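You operate a simulated robot arm through the tools that you are given. There is no shell and no other tool.

You are at the controls of a simulated two-armed robot. One attempt, no reset.

Task
Fit the door, lock both latches and stick on the yellow label.
Fine: slide the door on to its hinge pins first; press the label on its field; the other label stays.

Only the result counts: the job must be done as asked and must still hold three seconds after the hand-in. Knocking over, shifting, dropping, spilling or breaking anything else fails it.

Robot
Two 7-joint arms with fingered hands on one trunk that stands fixed in place. Base frame: the origin is at the foot of the trunk, x ahead of it, y to its left, z up; the work surface is at about z = 0.74. Readings come in m, rad, newtons and seconds.
The left shoulder is at [0.07, 0.145, 1.137], the right one opposite. With the tool pointing down near the work surface each hand reaches from about 0.32 to 0.76 m from the base axis, measured 20 degrees to its own side. Payload 3.5 kg a hand.
The TCP of each hand is the grasp point between the finger pads, 0.025 m short of the fingertips. In the tool frame z runs along the fingers and y along their closing line. The gripper opens to 0.088 m; its body begins 0.029 m behind the TCP. The gripper is a hand of 4 fingers: y runs from the thumb to the fingers, the wrist lies at [-0.013, -0.097, -0.162] in the tool frame, and closing takes about 1.5 s.
Orientation is that of the tool frame in the base frame, as [roll, pitch, yaw] about the fixed x, y, z axes, in that order (R = Rz(yaw) Ry(pitch) Rx(roll)). With the fingers straight down and the wrist toward the robot, the tool's x, y and z point along [0, 1, 0], [1, 0, 0] and [0, 0, -1] of the base frame.

Tools
- The arms move only by the tool apply_moves. It takes "left_steps", "right_steps" or both (then of equal length, played together; a hand with none holds still); each is a list of rows, each an object of numbers (a shift or turn left out is 0, a gripper value left out holds the last): "dx", "dy", "dz": the shift along the tool's x, y, z in m; "ax", "ay", "az": the turn, a rotation vector about the tool's x, y, z in degrees. In form: [{"dx": .., "dy": .., "dz": .., "ax": .., "ay": .., "az": ..}, ...]. A call has 1 to 20 rows; each row shifts and turns the commanded pose from where the row before left it, along the tool's axes as they then stand. "left_fingers" and "right_fingers" are, for a hand that has rows, the gripper command, from -1 (fully open) to 1 (shut), values between in proportion, set as the call begins (left out, the last holds). Rows are played at 5 a second. More than 0.05 m and 0.15 rad between two rows, or a gripper value outside its range, and nothing of the call is played. A pose out of reach is approached as far as the arm can. The call stops where the force on the tool passes 40 N (or 10 N more than at its start, if that is more) or the arm is blocked; 0.2 s more then pass. Each finger travels about 0.045 m/s and halts on what it meets, pressing with about 21 N; the grip force reading is that of the motor and also rises with nothing between the fingers. The clock runs only during rows and for 0.2 s after the last one: add rows that do not move to give the fingers time. The reply holds the time, the measured pose of the TCP, the force on the tool along the base axes, the opening and the grip force, in the units named above and with some noise, with the torque about the TCP (base axes, N m) and any sound that the robot's microphone picked up, and new pictures: "show" is both (left out), scene, wrist or none (wrist: the cameras of the hands that moved).
- Cameras (640 x 400 px; columns grow to the right, rows downward): "scene" is now at [0.139, -0.0155, 1.4595]; the picture's right is [-0.18, -0.98, 0.00], its down [-0.53, 0.10, -0.84] and it looks along [0.83, -0.15, -0.54] (base axes); focal length 277 px, centre (320, 200). "left" rides on the left gripper at [-0.064, -0.083, -0.098] in its tool frame; the picture's right is [-0.62, -0.37, 0.69], its down [0.71, -0.63, 0.30] and it looks along [0.32, 0.68, 0.65] (tool axes); focal length 265 px, centre (320, 200). "right" rides on the right gripper at [0.064, -0.083, -0.098] in its tool frame; the picture's right is [-0.62, 0.37, -0.69], its down [-0.71, -0.63, 0.30] and it looks along [-0.32, 0.68, 0.65] (tool axes); focal length 265 px, centre (320, 200). There is no depth. A picture from a camera that has moved, and an enlarged one, comes with that camera's place and axes in the base frame and with its lens.
- lift_body(by): slides the trunk up (or, below 0, down) by that many m; the arms and the scene camera ride with it, the base frame stays. It gives what a move gives, with no picture.
- hand_shape(shape, hand): the hand has 4 fingers and takes this shape, open, in about a second: jaw (thumb against the fingers, like two jaws); tri (thumb and two fingers); tip (a fingertip pinch); poke (one finger out to press); point (the index stretched); flat (the hand flat); cup (the hand cupped); fist (a fist). The gripper value then closes the fingers along that shape, each until it touches; the sizes above hold for jaw. It gives what a move gives, with no picture.
- head_to(pan, tilt): turns the head with the scene camera to pan (to the left, within 1.501 rad either way) and tilt (down, from -0.506 to 1.204), counted from straight ahead of the robot. It gives what a move gives, and a new picture of the scene camera.
- close_up(camera, box): a new picture of the part [left, top, right, bottom] of that camera's present view, enlarged. No time passes.
- finish_job(): hands the job in; it is judged then, once.

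Places have to be worked out from the pictures, the camera data and where the tool is seen. Open the grippers and draw the arms clear of the work before you hand the job in, unless the task says otherwise.

The tools are called after "Emit:" by a JSON object that holds its "name" and its "arguments". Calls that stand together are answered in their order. apply_moves: Moves the arms, as the interface text tells. Its arguments: {"type":"object","properties":{"left_steps":{"type":"array","items":{"type":"object","properties":{"dx":{"type":"number"},"dy":{"type":"number"},"dz":{"type":"number"},"ax":{"type":"number"},"ay":{"type":"number"},"az":{"type":"number"}}}},"left_fingers":{"type":"number"},"right_steps":{"type":"array","items":{"type":"object","properties":{"dx":{"type":"number"},"dy":{"type":"number"},"dz":{"type":"number"},"ax":{"type":"number"},"ay":{"type":"number"},"az":{"type":"number"}}}},"right_fingers":{"type":"number"},"show":{"type":"string","enum":["both","scene","wrist","none"]}},"required":[]} The other tools are called the same way: lift_body (by) moves the trunk up or down; hand_shape (shape, hand) gives the hand a shape; head_to (pan, tilt) turns the head that bears the scene camera; close_up (camera, box) takes an enlarged picture of a part of a camera's view; finish_job () hands the job in.

At the start:

```text
clock: 0.0
left_ee_pos: [0.5066, 0.0867, 1.3034]
left_ee_rot: [3.14, 0.0, 1.571]
left_force: [-0.1, -0.5, 0.9]
left_ft_torque: [0.01, 0.01, -0.02]
left_gripper_width: 0.0879
left_grip_force: 0.0
left_shape: jaw
right_ee_pos: [0.4136, -0.3797, 1.2685]
right_ee_rot: [-3.141, 0.001, 1.571]
right_force: [0.4, -0.6, 0.3]
right_ft_torque: [0.01, 0.01, 0.02]
right_gripper_width: 0.0877
right_grip_force: 0.0
right_shape: jaw
trunk travel left (down, up): [-0.7, 0.14]
head pan, tilt (commanded): [-0.182, 0.565]
```

scene: 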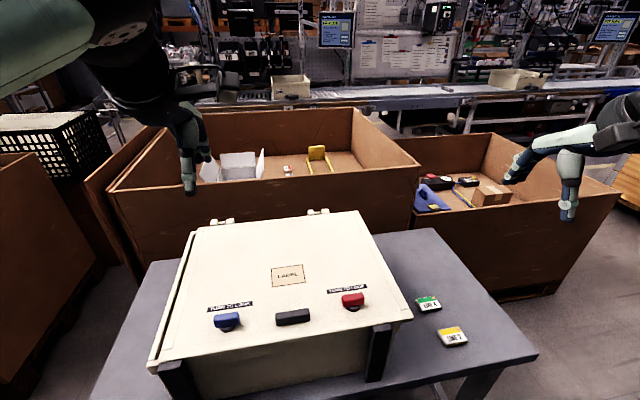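
right: 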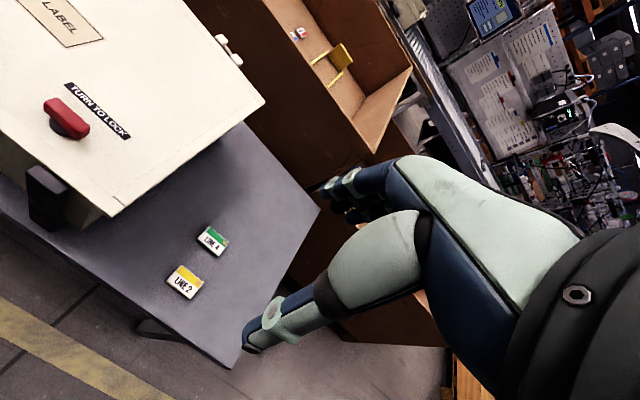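
left: 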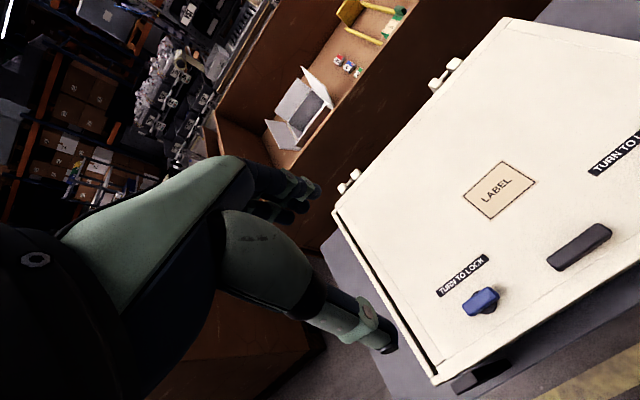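

I start by looking closely at the box, the door, the hinges and the labels before any motion.

Emit:
{"name": "close_up", "arguments": {"camera": "scene", "box": [140, 190, 420, 365]}}

Emit:
{"name": "close_up", "arguments": {"camera": "scene", "box": [180, 190, 380, 315]}}

Emit:
{"name": "close_up", "arguments": {"camera": "left", "box": [320, 20, 640, 220]}}

Emit:
{"name": "close_up", "arguments": {"camera": "right", "box": [0, 0, 320, 200]}}

```text
2.29 times, centred on (280, 278) of scene
camera zoom: at [0.139, -0.0155, 1.4595], right [-0.18, -0.98, 0.0], down [-0.53, 0.1, -0.84], along [0.83, -0.15, -0.54], focal length 633 px, centre (411, 23)
```

zoom: 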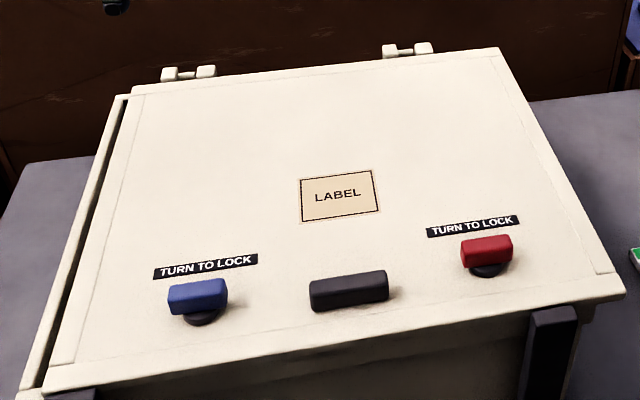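

```text
3.20 times, centred on (280, 252) of scene
camera zoom: at [0.139, -0.0155, 1.4595], right [-0.18, -0.98, 0.0], down [-0.53, 0.1, -0.84], along [0.83, -0.15, -0.54], focal length 887 px, centre (448, 32)
```

zoom: 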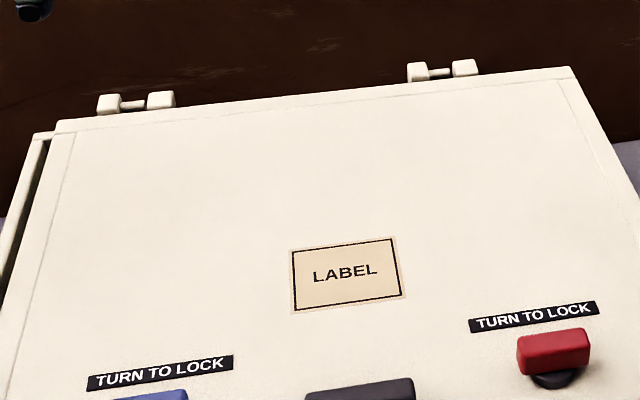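

```text
2.00 times, centred on (480, 120) of left
camera zoom: at [0.4236, 0.0225, 1.4013], right [-0.37, -0.62, -0.69], down [-0.63, 0.71, -0.3], along [0.68, 0.32, -0.65], focal length 531 px, centre (0, 360)
```

zoom: 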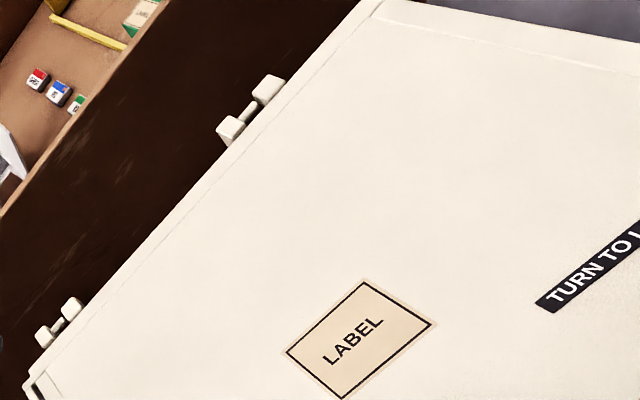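

```text
2.00 times, centred on (160, 100) of right
camera zoom: at [0.3301, -0.3145, 1.3662], right [0.37, -0.62, 0.69], down [-0.63, -0.71, -0.3], along [0.68, -0.32, -0.65], focal length 531 px, centre (640, 400)
```

zoom: 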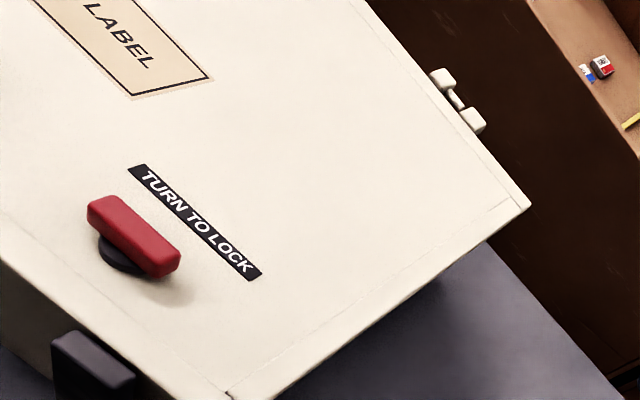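

The door lies on the box with handle, two latch knobs and hinge parts at the far edge; I need detail on the hinges, left gap and the front brackets.

Emit:
{"name": "close_up", "arguments": {"camera": "scene", "box": [180, 195, 260, 245]}}

Emit:
{"name": "close_up", "arguments": {"camera": "scene", "box": [290, 195, 370, 245]}}

Emit:
{"name": "close_up", "arguments": {"camera": "scene", "box": [130, 320, 258, 400]}}

Emit:
{"name": "close_up", "arguments": {"camera": "scene", "box": [320, 280, 480, 380]}}

Emit:
{"name": "close_up", "arguments": {"camera": "left", "box": [320, 150, 448, 230]}}

Emit:
{"name": "close_up", "arguments": {"camera": "left", "box": [410, 30, 538, 110]}}

Emit:
{"name": "close_up", "arguments": {"camera": "right", "box": [0, 80, 240, 230]}}

Emit:
{"name": "close_up", "arguments": {"camera": "left", "box": [400, 230, 640, 400]}}

```text
8.00 times, centred on (220, 220) of scene
camera zoom: at [0.139, -0.0155, 1.4595], right [-0.18, -0.98, 0.0], down [-0.53, 0.1, -0.84], along [0.83, -0.15, -0.54], focal length 2217 px, centre (1120, 40)
```

zoom: 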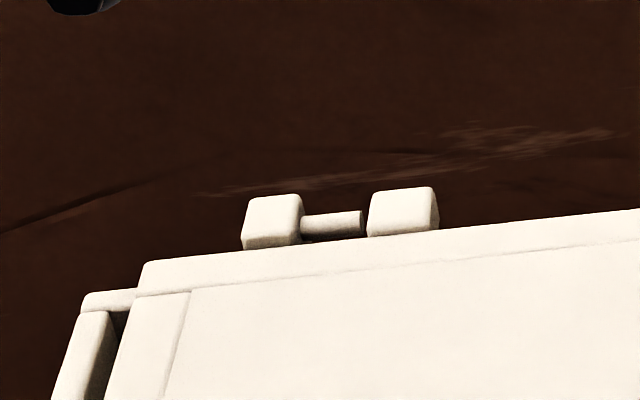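

```text
8.00 times, centred on (330, 220) of scene
camera zoom: at [0.139, -0.0155, 1.4595], right [-0.18, -0.98, 0.0], down [-0.53, 0.1, -0.84], along [0.83, -0.15, -0.54], focal length 2217 px, centre (240, 40)
```

zoom: 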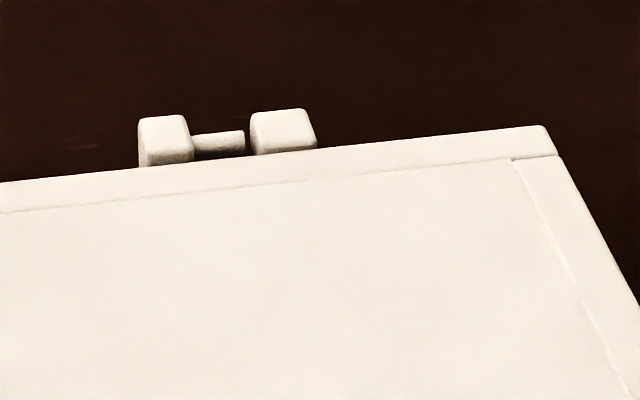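

```text
5.00 times, centred on (194, 360) of scene
camera zoom: at [0.139, -0.0155, 1.4595], right [-0.18, -0.98, 0.0], down [-0.53, 0.1, -0.84], along [0.83, -0.15, -0.54], focal length 1385 px, centre (950, -600)
```

zoom: 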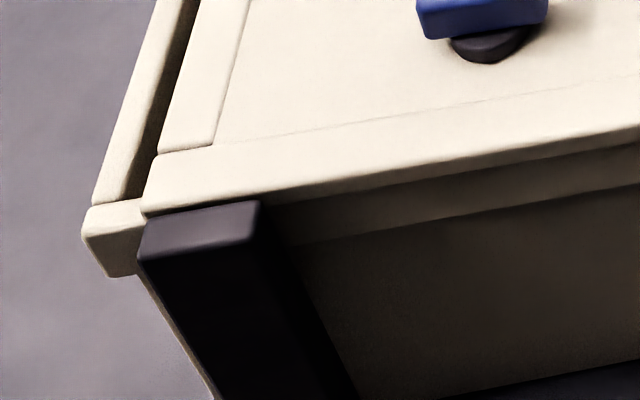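

```text
4.00 times, centred on (400, 330) of scene
camera zoom: at [0.139, -0.0155, 1.4595], right [-0.18, -0.98, 0.0], down [-0.53, 0.1, -0.84], along [0.83, -0.15, -0.54], focal length 1108 px, centre (0, -320)
```

zoom: 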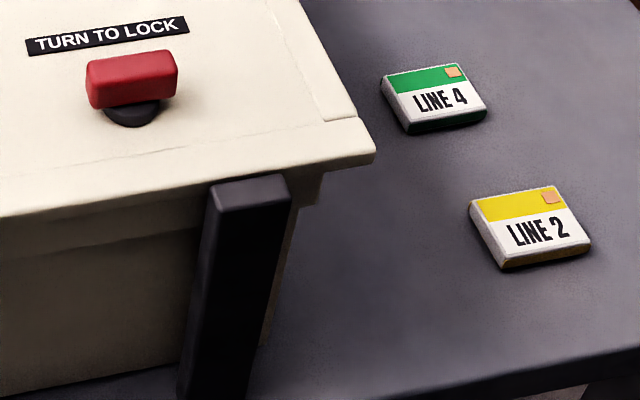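

```text
5.00 times, centred on (384, 190) of left
camera zoom: at [0.4236, 0.0225, 1.4013], right [-0.37, -0.62, -0.69], down [-0.63, 0.71, -0.3], along [0.68, 0.32, -0.65], focal length 1327 px, centre (0, 250)
```

zoom: 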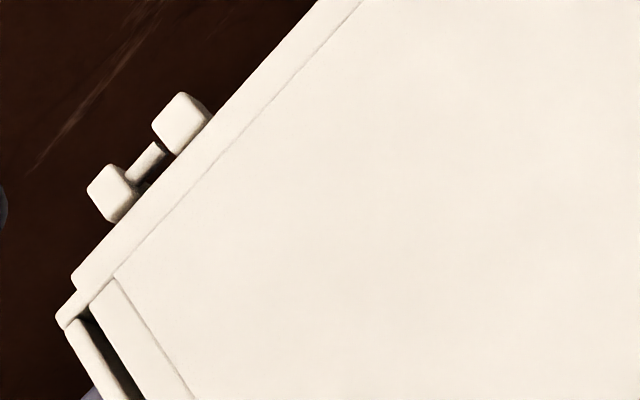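

```text
5.00 times, centred on (474, 70) of left
camera zoom: at [0.4236, 0.0225, 1.4013], right [-0.37, -0.62, -0.69], down [-0.63, 0.71, -0.3], along [0.68, 0.32, -0.65], focal length 1327 px, centre (-450, 850)
```

zoom: 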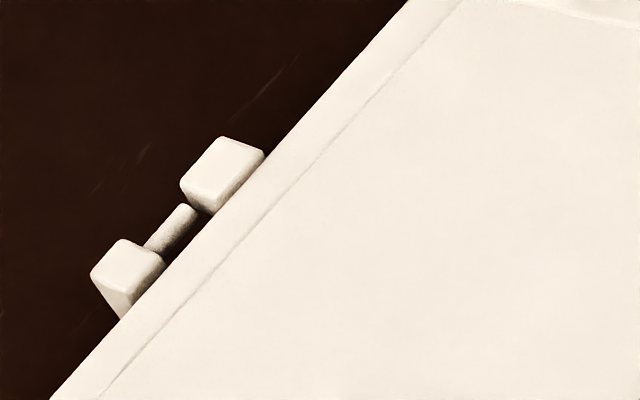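

```text
2.67 times, centred on (120, 155) of right
camera zoom: at [0.3301, -0.3145, 1.3662], right [0.37, -0.62, 0.69], down [-0.63, -0.71, -0.3], along [0.68, -0.32, -0.65], focal length 708 px, centre (853, 320)
```

zoom: 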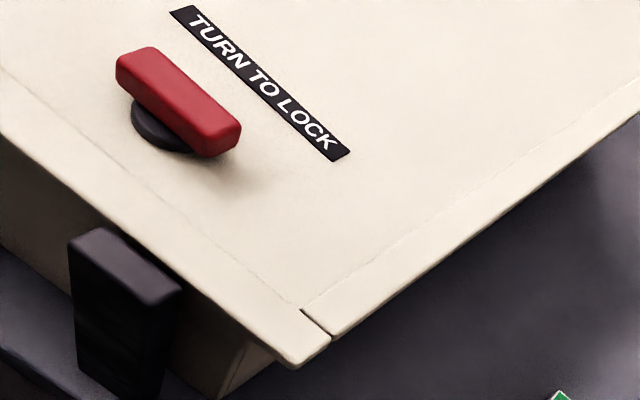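

```text
2.35 times, centred on (520, 315) of left
camera zoom: at [0.4236, 0.0225, 1.4013], right [-0.37, -0.62, -0.69], down [-0.63, 0.71, -0.3], along [0.68, 0.32, -0.65], focal length 624 px, centre (-151, -71)
```

zoom: 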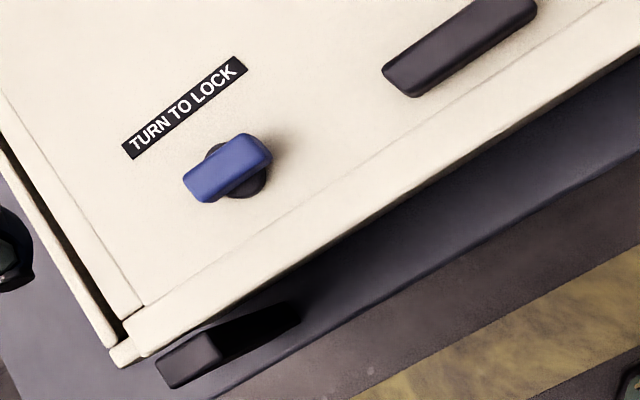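

Door top is at about z=0.945, spanning x 0.452–0.850, y −0.272…0.223; the pins stick out of the left blocks toward −y, so the door must slide about 0.025 m in +y. I check the latch plates for a turn direction.

Emit:
{"name": "close_up", "arguments": {"camera": "scene", "box": [200, 295, 264, 335]}}

Emit:
{"name": "close_up", "arguments": {"camera": "scene", "box": [322, 278, 386, 318]}}

Emit:
{"name": "close_up", "arguments": {"camera": "right", "box": [20, 70, 148, 150]}}

Emit:
{"name": "close_up", "arguments": {"camera": "left", "box": [425, 245, 521, 325]}}

Emit:
{"name": "close_up", "arguments": {"camera": "right", "box": [150, 210, 246, 310]}}

Emit:
{"name": "close_up", "arguments": {"camera": "scene", "box": [340, 300, 420, 390]}}

```text
10.00 times, centred on (232, 315) of scene
camera zoom: at [0.139, -0.0155, 1.4595], right [-0.18, -0.98, 0.0], down [-0.53, 0.1, -0.84], along [0.83, -0.15, -0.54], focal length 2771 px, centre (1200, -950)
```

zoom: 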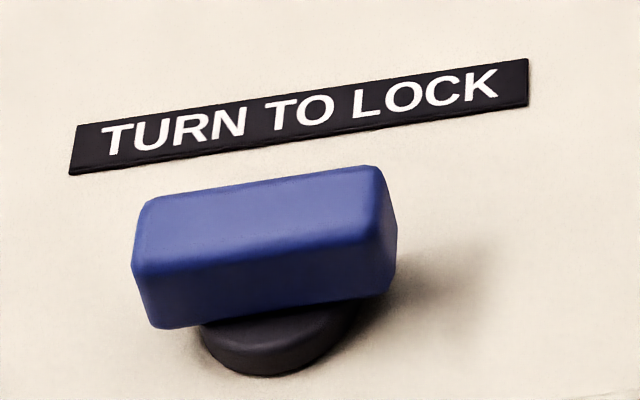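

```text
10.00 times, centred on (354, 298) of scene
camera zoom: at [0.139, -0.0155, 1.4595], right [-0.18, -0.98, 0.0], down [-0.53, 0.1, -0.84], along [0.83, -0.15, -0.54], focal length 2771 px, centre (-20, -780)
```

zoom: 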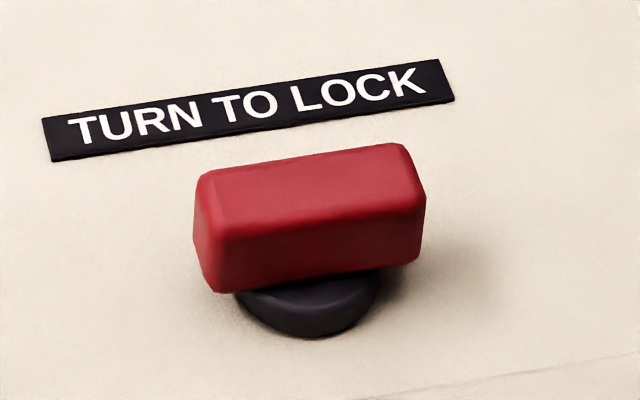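

```text
5.00 times, centred on (84, 110) of right
camera zoom: at [0.3301, -0.3145, 1.3662], right [0.37, -0.62, 0.69], down [-0.63, -0.71, -0.3], along [0.68, -0.32, -0.65], focal length 1327 px, centre (1500, 650)
```

zoom: 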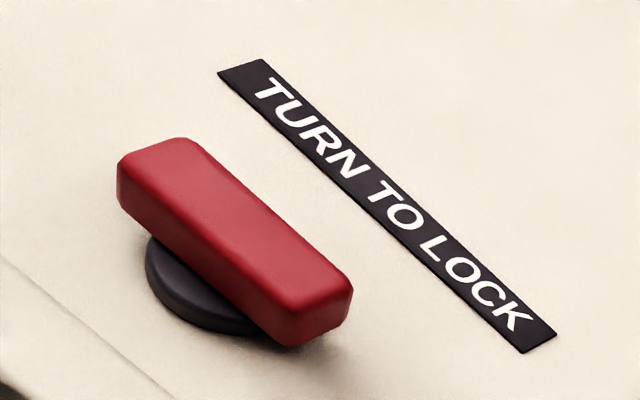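

```text
5.00 times, centred on (473, 285) of left
camera zoom: at [0.4236, 0.0225, 1.4013], right [-0.37, -0.62, -0.69], down [-0.63, 0.71, -0.3], along [0.68, 0.32, -0.65], focal length 1327 px, centre (-445, -225)
```

zoom: 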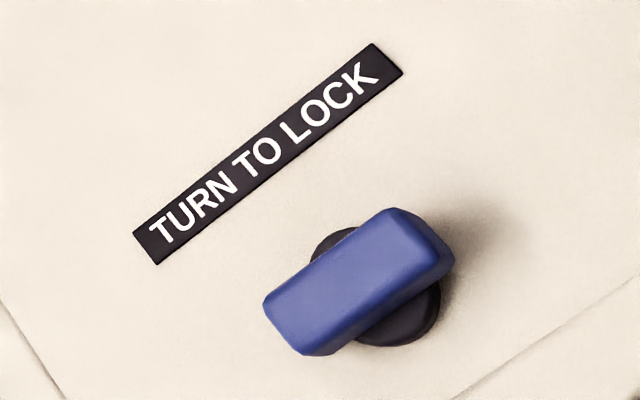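

```text
4.00 times, centred on (198, 260) of right
camera zoom: at [0.3301, -0.3145, 1.3662], right [0.37, -0.62, 0.69], down [-0.63, -0.71, -0.3], along [0.68, -0.32, -0.65], focal length 1062 px, centre (808, -40)
```

zoom: 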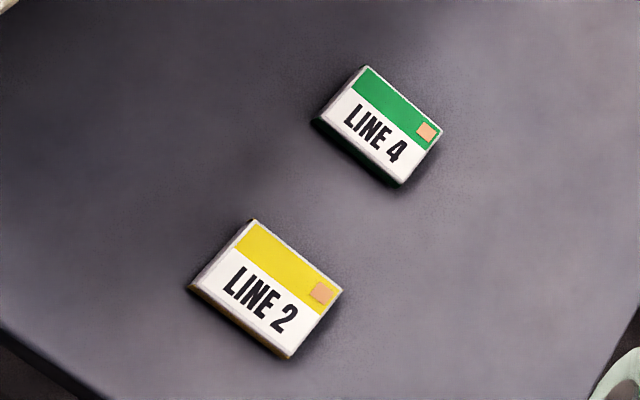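

```text
4.44 times, centred on (380, 345) of scene
camera zoom: at [0.139, -0.0155, 1.4595], right [-0.18, -0.98, 0.0], down [-0.53, 0.1, -0.84], along [0.83, -0.15, -0.54], focal length 1231 px, centre (53, -444)
```

zoom: 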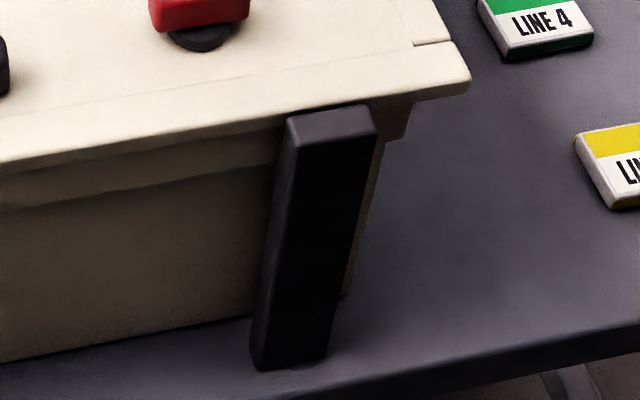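

The plates give no turn direction, so I'll find that by feel later. First the right hand closes and moves to the right of the door's right edge, at mid-depth (x≈0.65), staying above and clear for now.

Emit:
{"name": "apply_moves", "arguments": {"right_steps": [{"dy": 0.03, "dz": 0.02}, {"dy": 0.03, "dz": 0.02}, {"dy": 0.03, "dz": 0.025}, {"dy": 0.03, "dz": 0.03}, {"dy": 0.03, "dz": 0.03}, {"dy": 0.03, "dz": 0.03}, {"dy": 0.03, "dz": 0.03}, {"dy": 0.026, "dz": 0.03}, {}], "right_fingers": 1}}

```text
clock: 2.0
left_ee_pos: [0.5036, 0.0877, 1.3038]
left_ee_rot: [3.141, 0.001, 1.572]
left_force: [-0.4, -0.3, -0.6]
left_ft_torque: [-0.02, 0.0, 0.02]
left_gripper_width: 0.0877
left_grip_force: 0.1
left_shape: jaw
right_ee_pos: [0.6488, -0.3784, 1.0526]
right_ee_rot: [-3.142, -0.001, 1.572]
right_force: [-0.9, 0.6, 0.2]
right_ft_torque: [-0.02, 0.0, -0.01]
right_gripper_width: 0.0
right_grip_force: 20.7
right_shape: jaw
trunk travel left (down, up): [-0.7, 0.14]
head pan, tilt (commanded): [-0.182, 0.565]
camera scene: at [0.1379, -0.015, 1.4596], right [-0.18, -0.98, 0.0], down [-0.53, 0.1, -0.84], along [0.83, -0.15, -0.54], focal length 277 px, centre (320, 200)
camera right: at [0.5644, -0.3141, 1.1508], right [0.37, -0.62, 0.69], down [-0.63, -0.71, -0.3], along [0.68, -0.32, -0.65], focal length 265 px, centre (320, 200)
```

scene: 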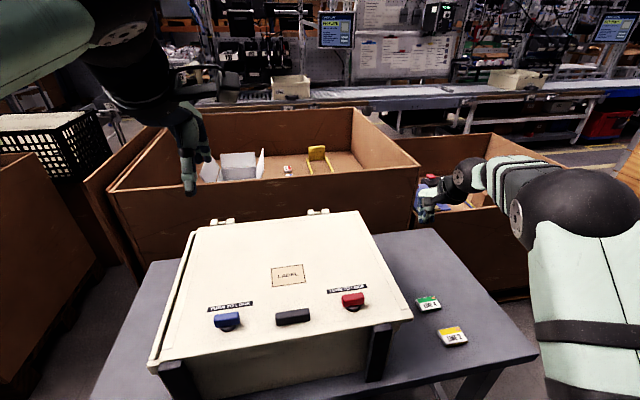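
right: 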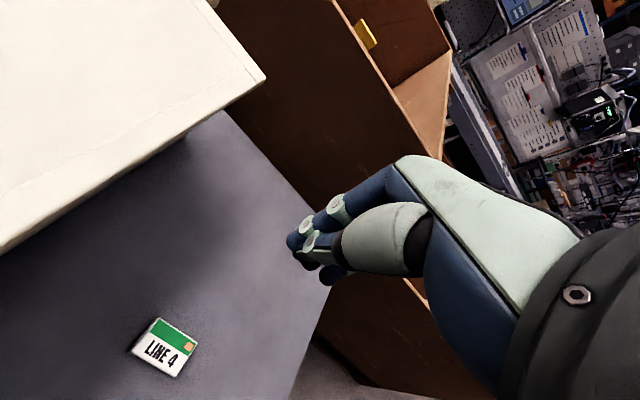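

The hand is clear of the box. I zoom in on the closed fingers to judge their width.

Emit:
{"name": "close_up", "arguments": {"camera": "right", "box": [240, 140, 460, 300]}}

Emit:
{"name": "close_up", "arguments": {"camera": "scene", "box": [380, 140, 540, 260]}}

```text
2.50 times, centred on (350, 220) of right
camera zoom: at [0.5644, -0.3141, 1.1508], right [0.37, -0.62, 0.69], down [-0.63, -0.71, -0.3], along [0.68, -0.32, -0.65], focal length 664 px, centre (245, 150)
```

zoom: 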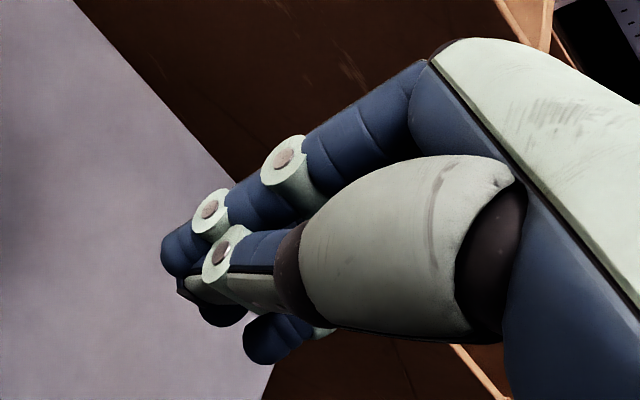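

```text
3.33 times, centred on (460, 200) of scene
camera zoom: at [0.1379, -0.015, 1.4596], right [-0.18, -0.98, 0.0], down [-0.53, 0.1, -0.84], along [0.83, -0.15, -0.54], focal length 924 px, centre (-147, 200)
```

zoom: 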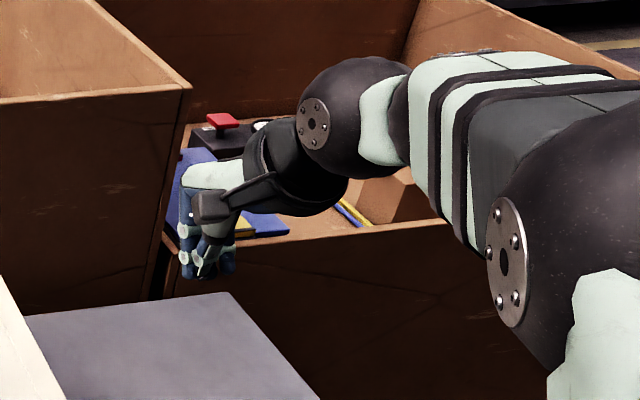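

The finger bundle reaches about 0.02 m to +y of the TCP, so contact with the door edge should come at TCP y≈−0.29. I descend to z≈0.955 (fingertips ≈0.93, door-edge height) and close in to just short of contact.

Emit:
{"name": "apply_moves", "arguments": {"right_steps": [{"dz": 0.03, "dy": -0.004}, {"dz": 0.03, "dy": -0.004}, {"dz": 0.0375, "dy": -0.004}, {"dx": 0.02}, {"dx": 0.02}, {"dx": 0.02}, {"dx": 0.012}, {}]}}

```text
clock: 3.8
left_ee_pos: [0.5065, 0.0866, 1.3032]
left_ee_rot: [3.141, 0.0, 1.572]
left_force: [-0.2, 0.5, -0.4]
left_ft_torque: [-0.01, -0.01, 0.0]
left_gripper_width: 0.0872
left_grip_force: 0.1
left_shape: jaw
right_ee_pos: [0.6362, -0.3068, 0.9559]
right_ee_rot: [3.141, 0.001, 1.571]
right_force: [0.2, 0.3, -0.8]
right_ft_torque: [0.0, -0.01, -0.03]
right_gripper_width: 0.0002
right_grip_force: 21.2
right_shape: jaw
trunk travel left (down, up): [-0.7, 0.14]
head pan, tilt (commanded): [-0.182, 0.565]
camera scene: at [0.139, -0.0158, 1.4595], right [-0.18, -0.98, 0.0], down [-0.53, 0.1, -0.84], along [0.83, -0.15, -0.54], focal length 277 px, centre (320, 200)
camera right: at [0.5532, -0.242, 1.0536], right [0.37, -0.62, 0.69], down [-0.63, -0.71, -0.3], along [0.68, -0.32, -0.65], focal length 265 px, centre (320, 200)
```

scene: 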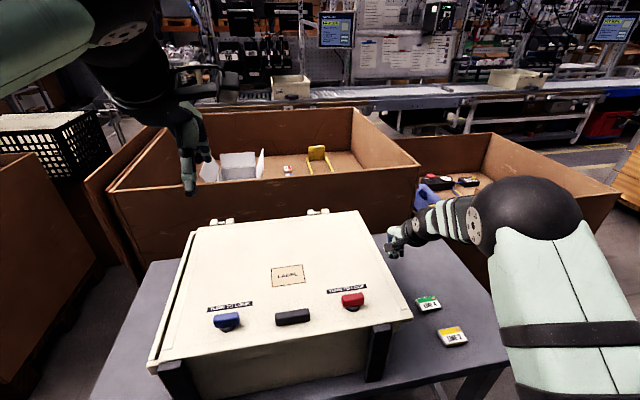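
right: 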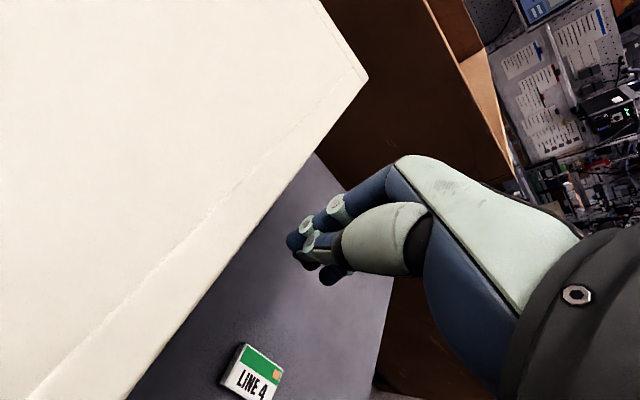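

The fingers are beside the edge, just short of it. I edge in with 3 mm steps until force appears.

Emit:
{"name": "apply_moves", "arguments": {"right_steps": [{"dx": 0.003}, {"dx": 0.003}, {"dx": 0.003}, {"dx": 0.003}, {}]}}

Emit:
{"name": "close_up", "arguments": {"camera": "right", "box": [180, 100, 420, 300]}}

```text
clock: 5.0
left_ee_pos: [0.5069, 0.0866, 1.3033]
left_ee_rot: [-3.141, 0.0, 1.571]
left_force: [-0.4, 0.3, 0.2]
left_ft_torque: [0.02, 0.01, 0.0]
left_gripper_width: 0.0874
left_grip_force: 0.0
left_shape: jaw
right_ee_pos: [0.6377, -0.2944, 0.957]
right_ee_rot: [-3.141, 0.0, 1.572]
right_force: [0.6, 0.4, 0.1]
right_ft_torque: [0.04, -0.02, 0.01]
right_gripper_width: 0.0002
right_grip_force: 21.2
right_shape: jaw
trunk travel left (down, up): [-0.7, 0.14]
head pan, tilt (commanded): [-0.182, 0.565]
camera scene: at [0.1391, -0.0156, 1.4594], right [-0.18, -0.98, 0.0], down [-0.53, 0.1, -0.84], along [0.83, -0.15, -0.54], focal length 277 px, centre (320, 200)
camera right: at [0.554, -0.2302, 1.0544], right [0.37, -0.62, 0.69], down [-0.63, -0.71, -0.3], along [0.68, -0.32, -0.65], focal length 265 px, centre (320, 200)
```

scene: 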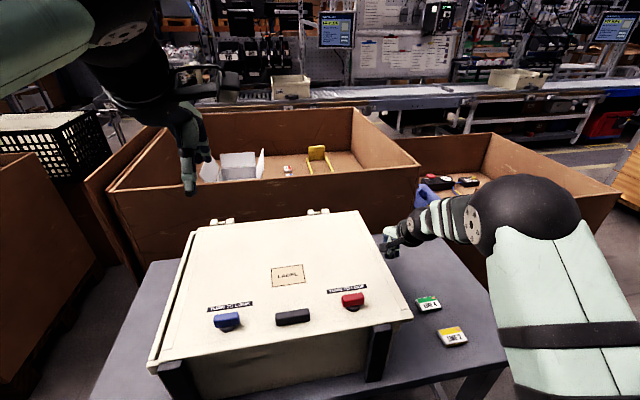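
right: 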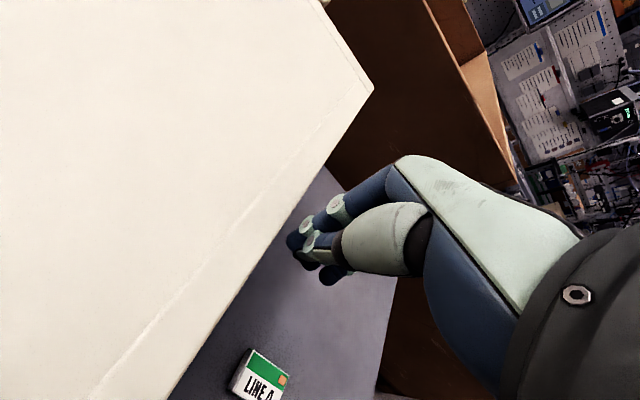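

```text
2.00 times, centred on (300, 200) of right
camera zoom: at [0.554, -0.2302, 1.0544], right [0.37, -0.62, 0.69], down [-0.63, -0.71, -0.3], along [0.68, -0.32, -0.65], focal length 531 px, centre (360, 200)
```

zoom: 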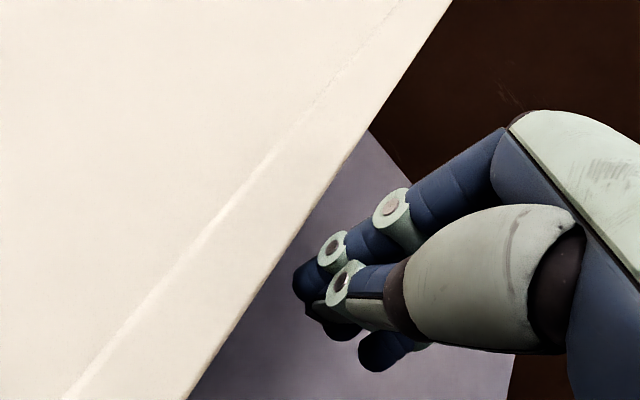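

Nearly touching, still no force. I go on in 2 mm steps.

Emit:
{"name": "apply_moves", "arguments": {"right_steps": [{"dx": 0.002}, {"dx": 0.002}, {"dx": 0.002}, {"dx": 0.002}, {}]}}

Emit:
{"name": "close_up", "arguments": {"camera": "scene", "box": [180, 195, 260, 245]}}

```text
clock: 6.2
left_ee_pos: [0.5068, 0.0861, 1.3037]
left_ee_rot: [-3.141, -0.001, 1.568]
left_force: [-0.5, 0.2, -0.6]
left_ft_torque: [0.0, -0.03, -0.03]
left_gripper_width: 0.0878
left_grip_force: 0.1
left_shape: jaw
right_ee_pos: [0.6383, -0.288, 0.9569]
right_ee_rot: [3.141, 0.0, 1.571]
right_force: [0.4, -0.5, -0.3]
right_ft_torque: [-0.01, 0.01, 0.01]
right_gripper_width: 0.0
right_grip_force: 20.8
right_shape: jaw
trunk travel left (down, up): [-0.7, 0.14]
head pan, tilt (commanded): [-0.182, 0.565]
camera scene: at [0.1391, -0.0155, 1.4594], right [-0.18, -0.98, 0.0], down [-0.53, 0.1, -0.84], along [0.83, -0.15, -0.54], focal length 277 px, centre (320, 200)
camera right: at [0.554, -0.223, 1.0542], right [0.37, -0.62, 0.69], down [-0.63, -0.71, -0.3], along [0.68, -0.32, -0.65], focal length 265 px, centre (320, 200)
```

scene: 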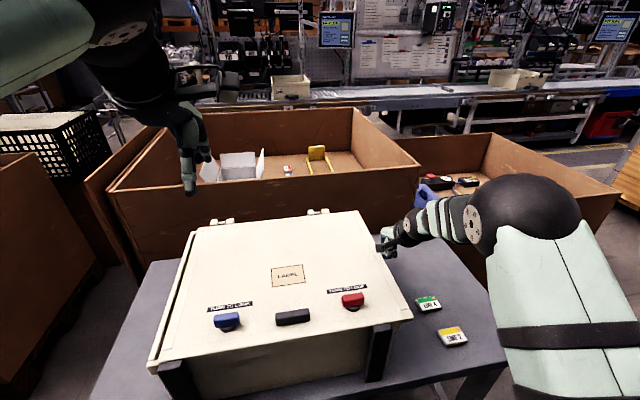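
right: 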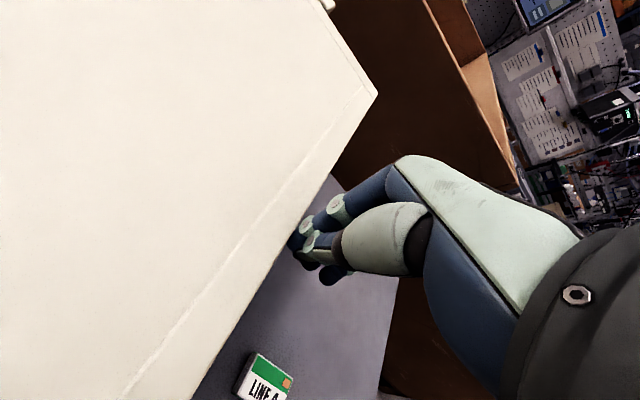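

```text
8.00 times, centred on (220, 220) of scene
camera zoom: at [0.1391, -0.0155, 1.4594], right [-0.18, -0.98, 0.0], down [-0.53, 0.1, -0.84], along [0.83, -0.15, -0.54], focal length 2217 px, centre (1120, 40)
```

zoom: 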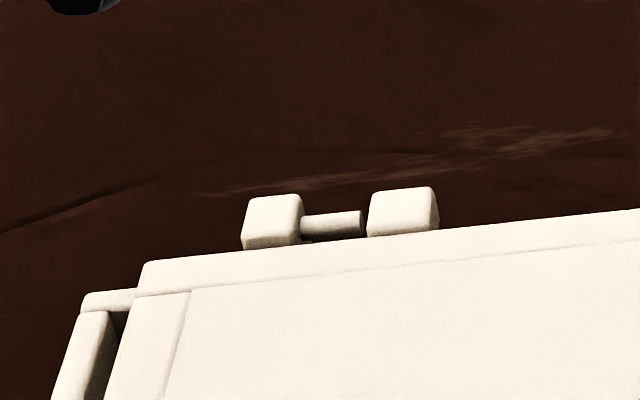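

Not touching yet: no force and the hinge unchanged. I continue.

Emit:
{"name": "apply_moves", "arguments": {"right_steps": [{"dx": 0.002}, {"dx": 0.002}, {"dx": 0.002}, {"dx": 0.002}, {}]}}

Emit:
{"name": "close_up", "arguments": {"camera": "scene", "box": [180, 195, 260, 245]}}

Emit:
{"name": "close_up", "arguments": {"camera": "right", "box": [180, 100, 420, 300]}}

```text
clock: 7.4
left_ee_pos: [0.5062, 0.0864, 1.3041]
left_ee_rot: [-3.142, -0.001, 1.572]
left_force: [0.3, -0.1, 0.1]
left_ft_torque: [-0.05, 0.01, -0.01]
left_gripper_width: 0.0876
left_grip_force: 0.0
left_shape: jaw
right_ee_pos: [0.6383, -0.2798, 0.957]
right_ee_rot: [-3.141, 0.0, 1.572]
right_force: [0.2, -2.4, 1.1]
right_ft_torque: [-0.04, -0.04, 0.02]
right_gripper_width: 0.0
right_grip_force: 20.5
right_shape: jaw
trunk travel left (down, up): [-0.7, 0.14]
head pan, tilt (commanded): [-0.182, 0.565]
camera scene: at [0.1389, -0.0164, 1.4595], right [-0.18, -0.98, 0.0], down [-0.53, 0.1, -0.84], along [0.83, -0.15, -0.54], focal length 277 px, centre (320, 200)
camera right: at [0.5542, -0.2151, 1.054], right [0.37, -0.62, 0.69], down [-0.63, -0.71, -0.3], along [0.68, -0.32, -0.65], focal length 265 px, centre (320, 200)
```

scene: 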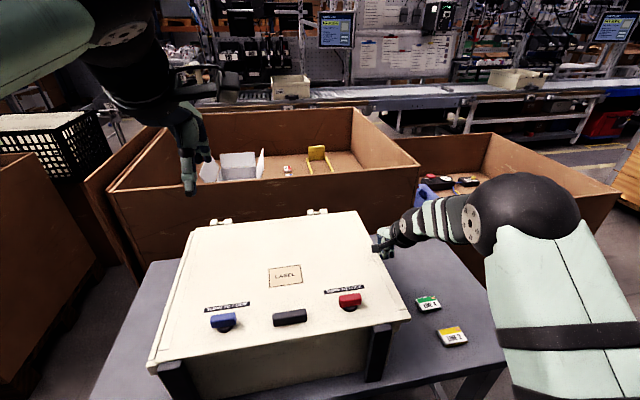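
right: 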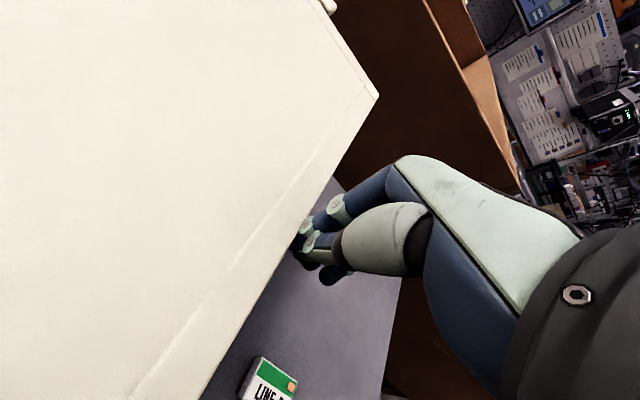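

```text
8.00 times, centred on (220, 220) of scene
camera zoom: at [0.1389, -0.0164, 1.4595], right [-0.18, -0.98, 0.0], down [-0.53, 0.1, -0.84], along [0.83, -0.15, -0.54], focal length 2217 px, centre (1120, 40)
```

zoom: 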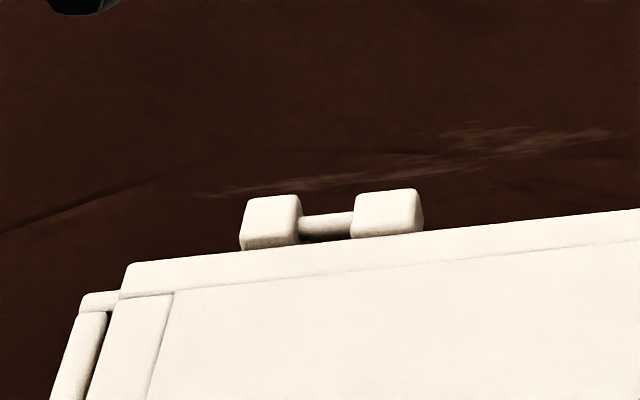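

```text
2.00 times, centred on (300, 200) of right
camera zoom: at [0.5542, -0.2151, 1.054], right [0.37, -0.62, 0.69], down [-0.63, -0.71, -0.3], along [0.68, -0.32, -0.65], focal length 531 px, centre (360, 200)
```

zoom: 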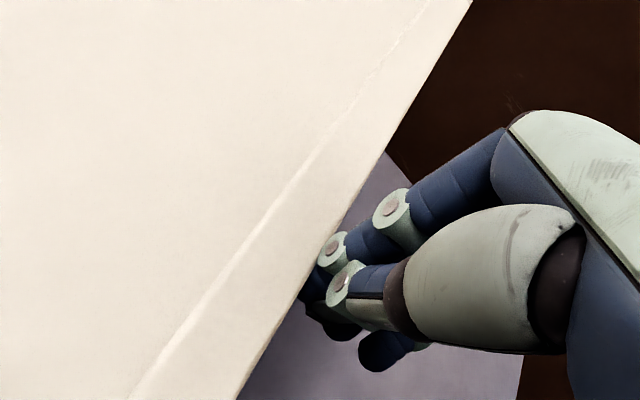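

The door has moved about 6 mm and the pin tips are entering the knuckles, with only about 2.4 N. I push on another 8 mm and check yaw at both hinges.

Emit:
{"name": "apply_moves", "arguments": {"right_steps": [{"dx": 0.002}, {"dx": 0.002}, {"dx": 0.002}, {"dx": 0.002}, {}]}}

Emit:
{"name": "close_up", "arguments": {"camera": "scene", "box": [180, 195, 260, 245]}}

Emit:
{"name": "close_up", "arguments": {"camera": "scene", "box": [290, 195, 370, 245]}}

Emit:
{"name": "close_up", "arguments": {"camera": "scene", "box": [130, 320, 258, 400]}}

```text
clock: 8.6
left_ee_pos: [0.5073, 0.0861, 1.3029]
left_ee_rot: [3.142, 0.001, 1.572]
left_force: [0.6, -0.4, -0.7]
left_ft_torque: [0.02, 0.02, 0.02]
left_gripper_width: 0.0874
left_grip_force: 0.0
left_shape: jaw
right_ee_pos: [0.638, -0.2732, 0.9554]
right_ee_rot: [3.141, 0.0, 1.57]
right_force: [0.1, -4.7, 2.6]
right_ft_torque: [0.0, 0.01, -0.02]
right_gripper_width: 0.0001
right_grip_force: 20.9
right_shape: jaw
trunk travel left (down, up): [-0.7, 0.14]
head pan, tilt (commanded): [-0.182, 0.565]
camera scene: at [0.1387, -0.0164, 1.4595], right [-0.18, -0.98, 0.0], down [-0.53, 0.1, -0.84], along [0.83, -0.15, -0.54], focal length 277 px, centre (320, 200)
camera right: at [0.5544, -0.2077, 1.0534], right [0.37, -0.62, 0.69], down [-0.63, -0.71, -0.3], along [0.68, -0.32, -0.65], focal length 265 px, centre (320, 200)
```

scene: 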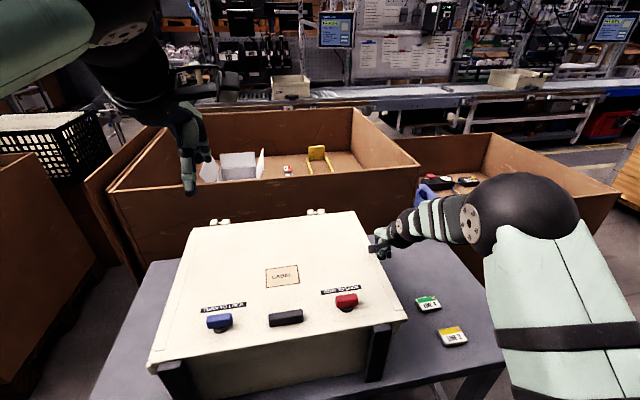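
right: 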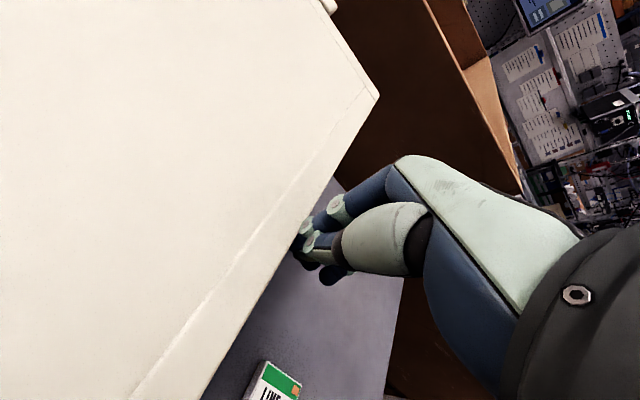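

```text
8.00 times, centred on (220, 220) of scene
camera zoom: at [0.1387, -0.0164, 1.4595], right [-0.18, -0.98, 0.0], down [-0.53, 0.1, -0.84], along [0.83, -0.15, -0.54], focal length 2217 px, centre (1120, 40)
```

zoom: 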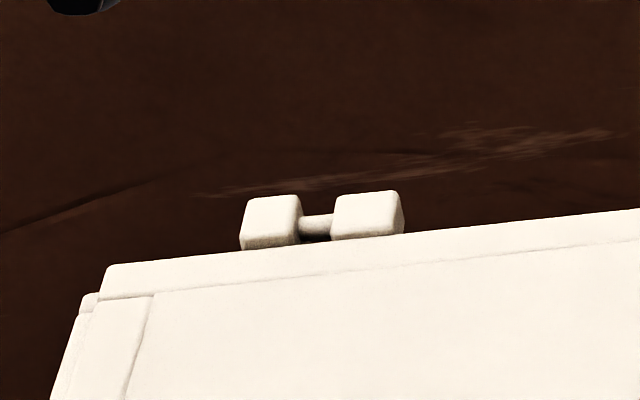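

```text
8.00 times, centred on (330, 220) of scene
camera zoom: at [0.1387, -0.0164, 1.4595], right [-0.18, -0.98, 0.0], down [-0.53, 0.1, -0.84], along [0.83, -0.15, -0.54], focal length 2217 px, centre (240, 40)
```

zoom: 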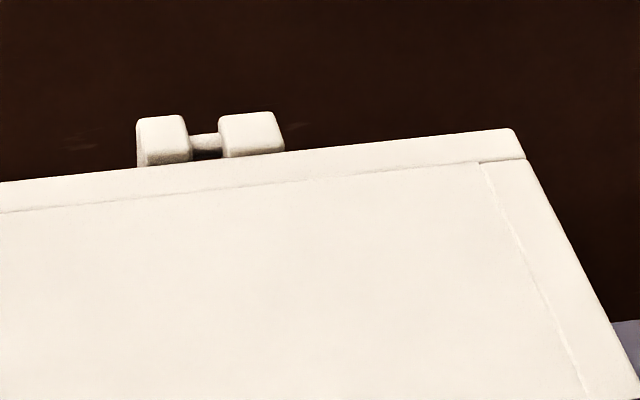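

```text
5.00 times, centred on (194, 360) of scene
camera zoom: at [0.1387, -0.0164, 1.4595], right [-0.18, -0.98, 0.0], down [-0.53, 0.1, -0.84], along [0.83, -0.15, -0.54], focal length 1385 px, centre (950, -600)
```

zoom: 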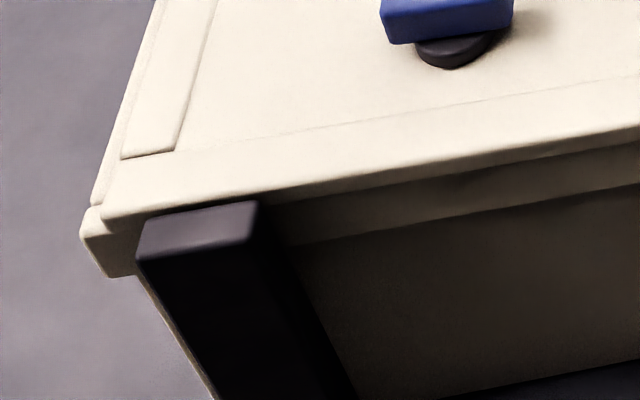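

Sliding evenly on both hinges; about 11 mm of pin is still showing. I push on 8 mm.

Emit:
{"name": "apply_moves", "arguments": {"right_steps": [{"dx": 0.002}, {"dx": 0.002}, {"dx": 0.002}, {"dx": 0.002}, {}]}}

Emit:
{"name": "close_up", "arguments": {"camera": "scene", "box": [180, 195, 260, 245]}}

Emit:
{"name": "close_up", "arguments": {"camera": "scene", "box": [290, 195, 370, 245]}}

```text
clock: 9.8
left_ee_pos: [0.5064, 0.0854, 1.3035]
left_ee_rot: [3.141, 0.001, 1.572]
left_force: [1.0, -0.5, 0.0]
left_ft_torque: [-0.02, 0.03, -0.01]
left_gripper_width: 0.0878
left_grip_force: 0.0
left_shape: jaw
right_ee_pos: [0.6379, -0.2645, 0.9552]
right_ee_rot: [3.141, 0.002, 1.57]
right_force: [-0.1, -3.1, -0.5]
right_ft_torque: [-0.05, -0.04, 0.04]
right_gripper_width: 0.0
right_grip_force: 21.5
right_shape: jaw
trunk travel left (down, up): [-0.7, 0.14]
head pan, tilt (commanded): [-0.182, 0.565]
camera scene: at [0.139, -0.0162, 1.4594], right [-0.18, -0.98, 0.0], down [-0.53, 0.1, -0.84], along [0.83, -0.15, -0.54], focal length 277 px, centre (320, 200)
camera right: at [0.5544, -0.1991, 1.0538], right [0.37, -0.62, 0.69], down [-0.63, -0.71, -0.3], along [0.68, -0.32, -0.65], focal length 265 px, centre (320, 200)
```

scene: 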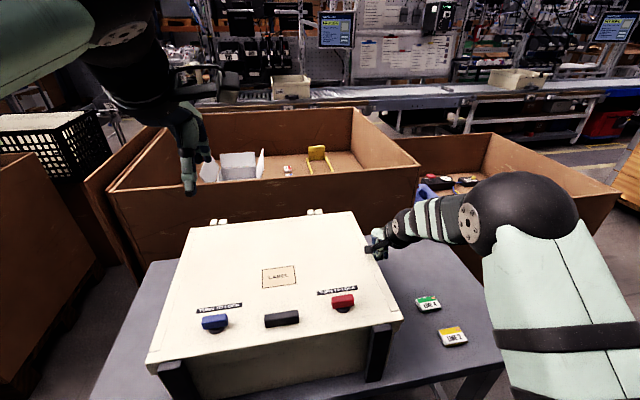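
right: 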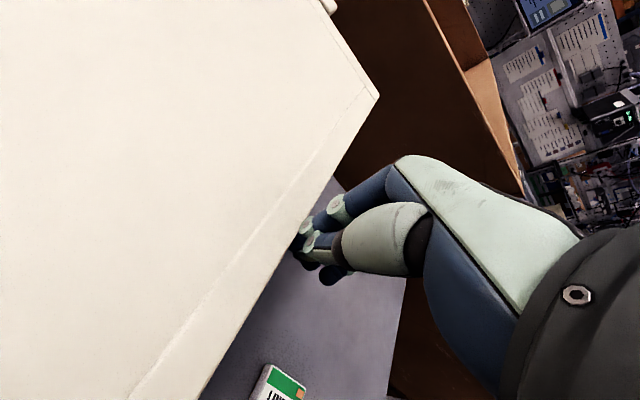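

```text
8.00 times, centred on (220, 220) of scene
camera zoom: at [0.139, -0.0162, 1.4594], right [-0.18, -0.98, 0.0], down [-0.53, 0.1, -0.84], along [0.83, -0.15, -0.54], focal length 2217 px, centre (1120, 40)
```

zoom: 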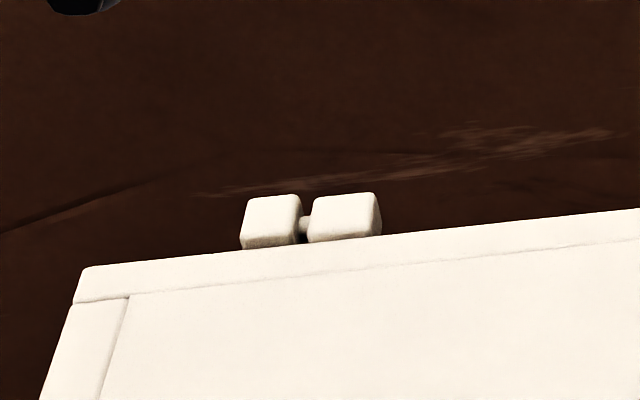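

```text
8.00 times, centred on (330, 220) of scene
camera zoom: at [0.139, -0.0162, 1.4594], right [-0.18, -0.98, 0.0], down [-0.53, 0.1, -0.84], along [0.83, -0.15, -0.54], focal length 2217 px, centre (240, 40)
```

zoom: 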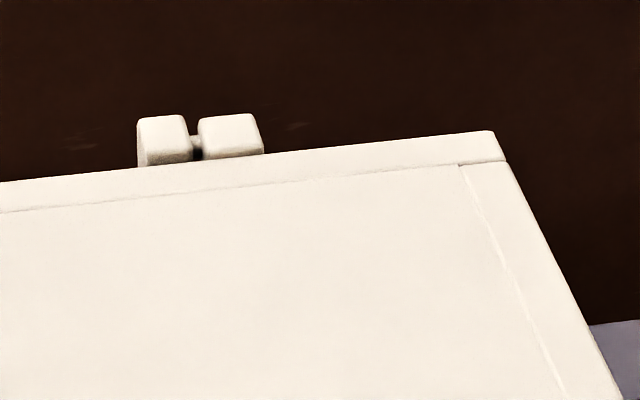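

Only about 3 mm of pin remains visible. I now push 1 mm at a time, watching for the stop.

Emit:
{"name": "apply_moves", "arguments": {"right_steps": [{"dx": 0.001}, {"dx": 0.001}, {"dx": 0.001}, {}, {}]}}

Emit:
{"name": "close_up", "arguments": {"camera": "scene", "box": [180, 195, 260, 245]}}

Emit:
{"name": "close_up", "arguments": {"camera": "scene", "box": [130, 320, 258, 400]}}

```text
clock: 11.0
left_ee_pos: [0.5061, 0.0857, 1.3028]
left_ee_rot: [3.14, 0.002, 1.569]
left_force: [1.0, 0.3, 0.6]
left_ft_torque: [0.01, 0.05, 0.02]
left_gripper_width: 0.0876
left_grip_force: 0.0
left_shape: jaw
right_ee_pos: [0.6378, -0.2609, 0.955]
right_ee_rot: [3.141, 0.0, 1.571]
right_force: [0.3, -1.3, 0.6]
right_ft_torque: [-0.02, 0.03, -0.05]
right_gripper_width: 0.0
right_grip_force: 20.9
right_shape: jaw
trunk travel left (down, up): [-0.7, 0.14]
head pan, tilt (commanded): [-0.182, 0.565]
camera scene: at [0.1391, -0.0159, 1.4594], right [-0.18, -0.98, 0.0], down [-0.53, 0.1, -0.84], along [0.83, -0.15, -0.54], focal length 277 px, centre (320, 200)
camera right: at [0.5544, -0.196, 1.0538], right [0.37, -0.62, 0.69], down [-0.63, -0.71, -0.3], along [0.68, -0.32, -0.65], focal length 265 px, centre (320, 200)
```

scene: 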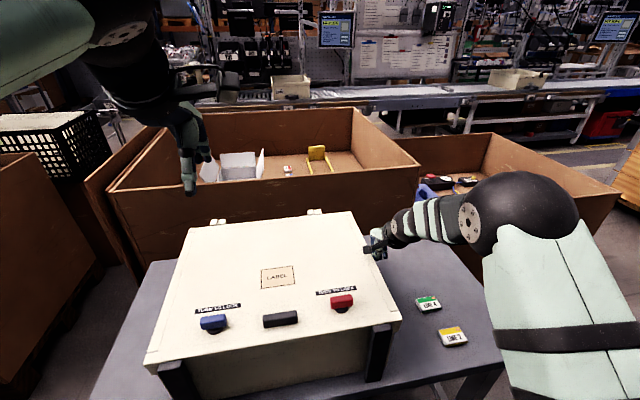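
right: 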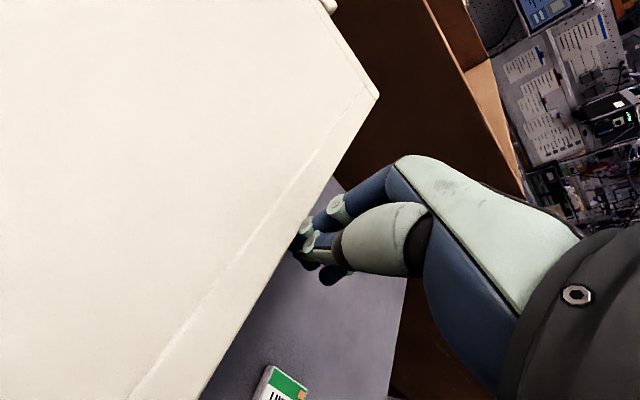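

```text
8.00 times, centred on (220, 220) of scene
camera zoom: at [0.1391, -0.0159, 1.4594], right [-0.18, -0.98, 0.0], down [-0.53, 0.1, -0.84], along [0.83, -0.15, -0.54], focal length 2217 px, centre (1120, 40)
```

zoom: 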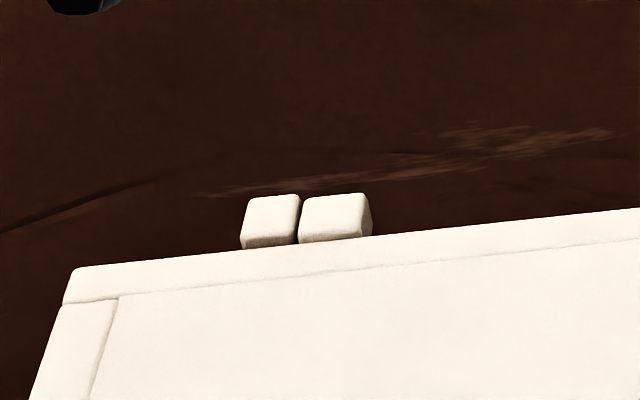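

```text
5.00 times, centred on (194, 360) of scene
camera zoom: at [0.1391, -0.0159, 1.4594], right [-0.18, -0.98, 0.0], down [-0.53, 0.1, -0.84], along [0.83, -0.15, -0.54], focal length 1385 px, centre (950, -600)
```

zoom: 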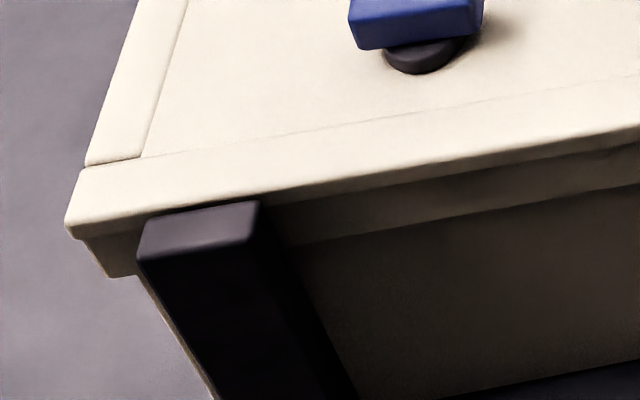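

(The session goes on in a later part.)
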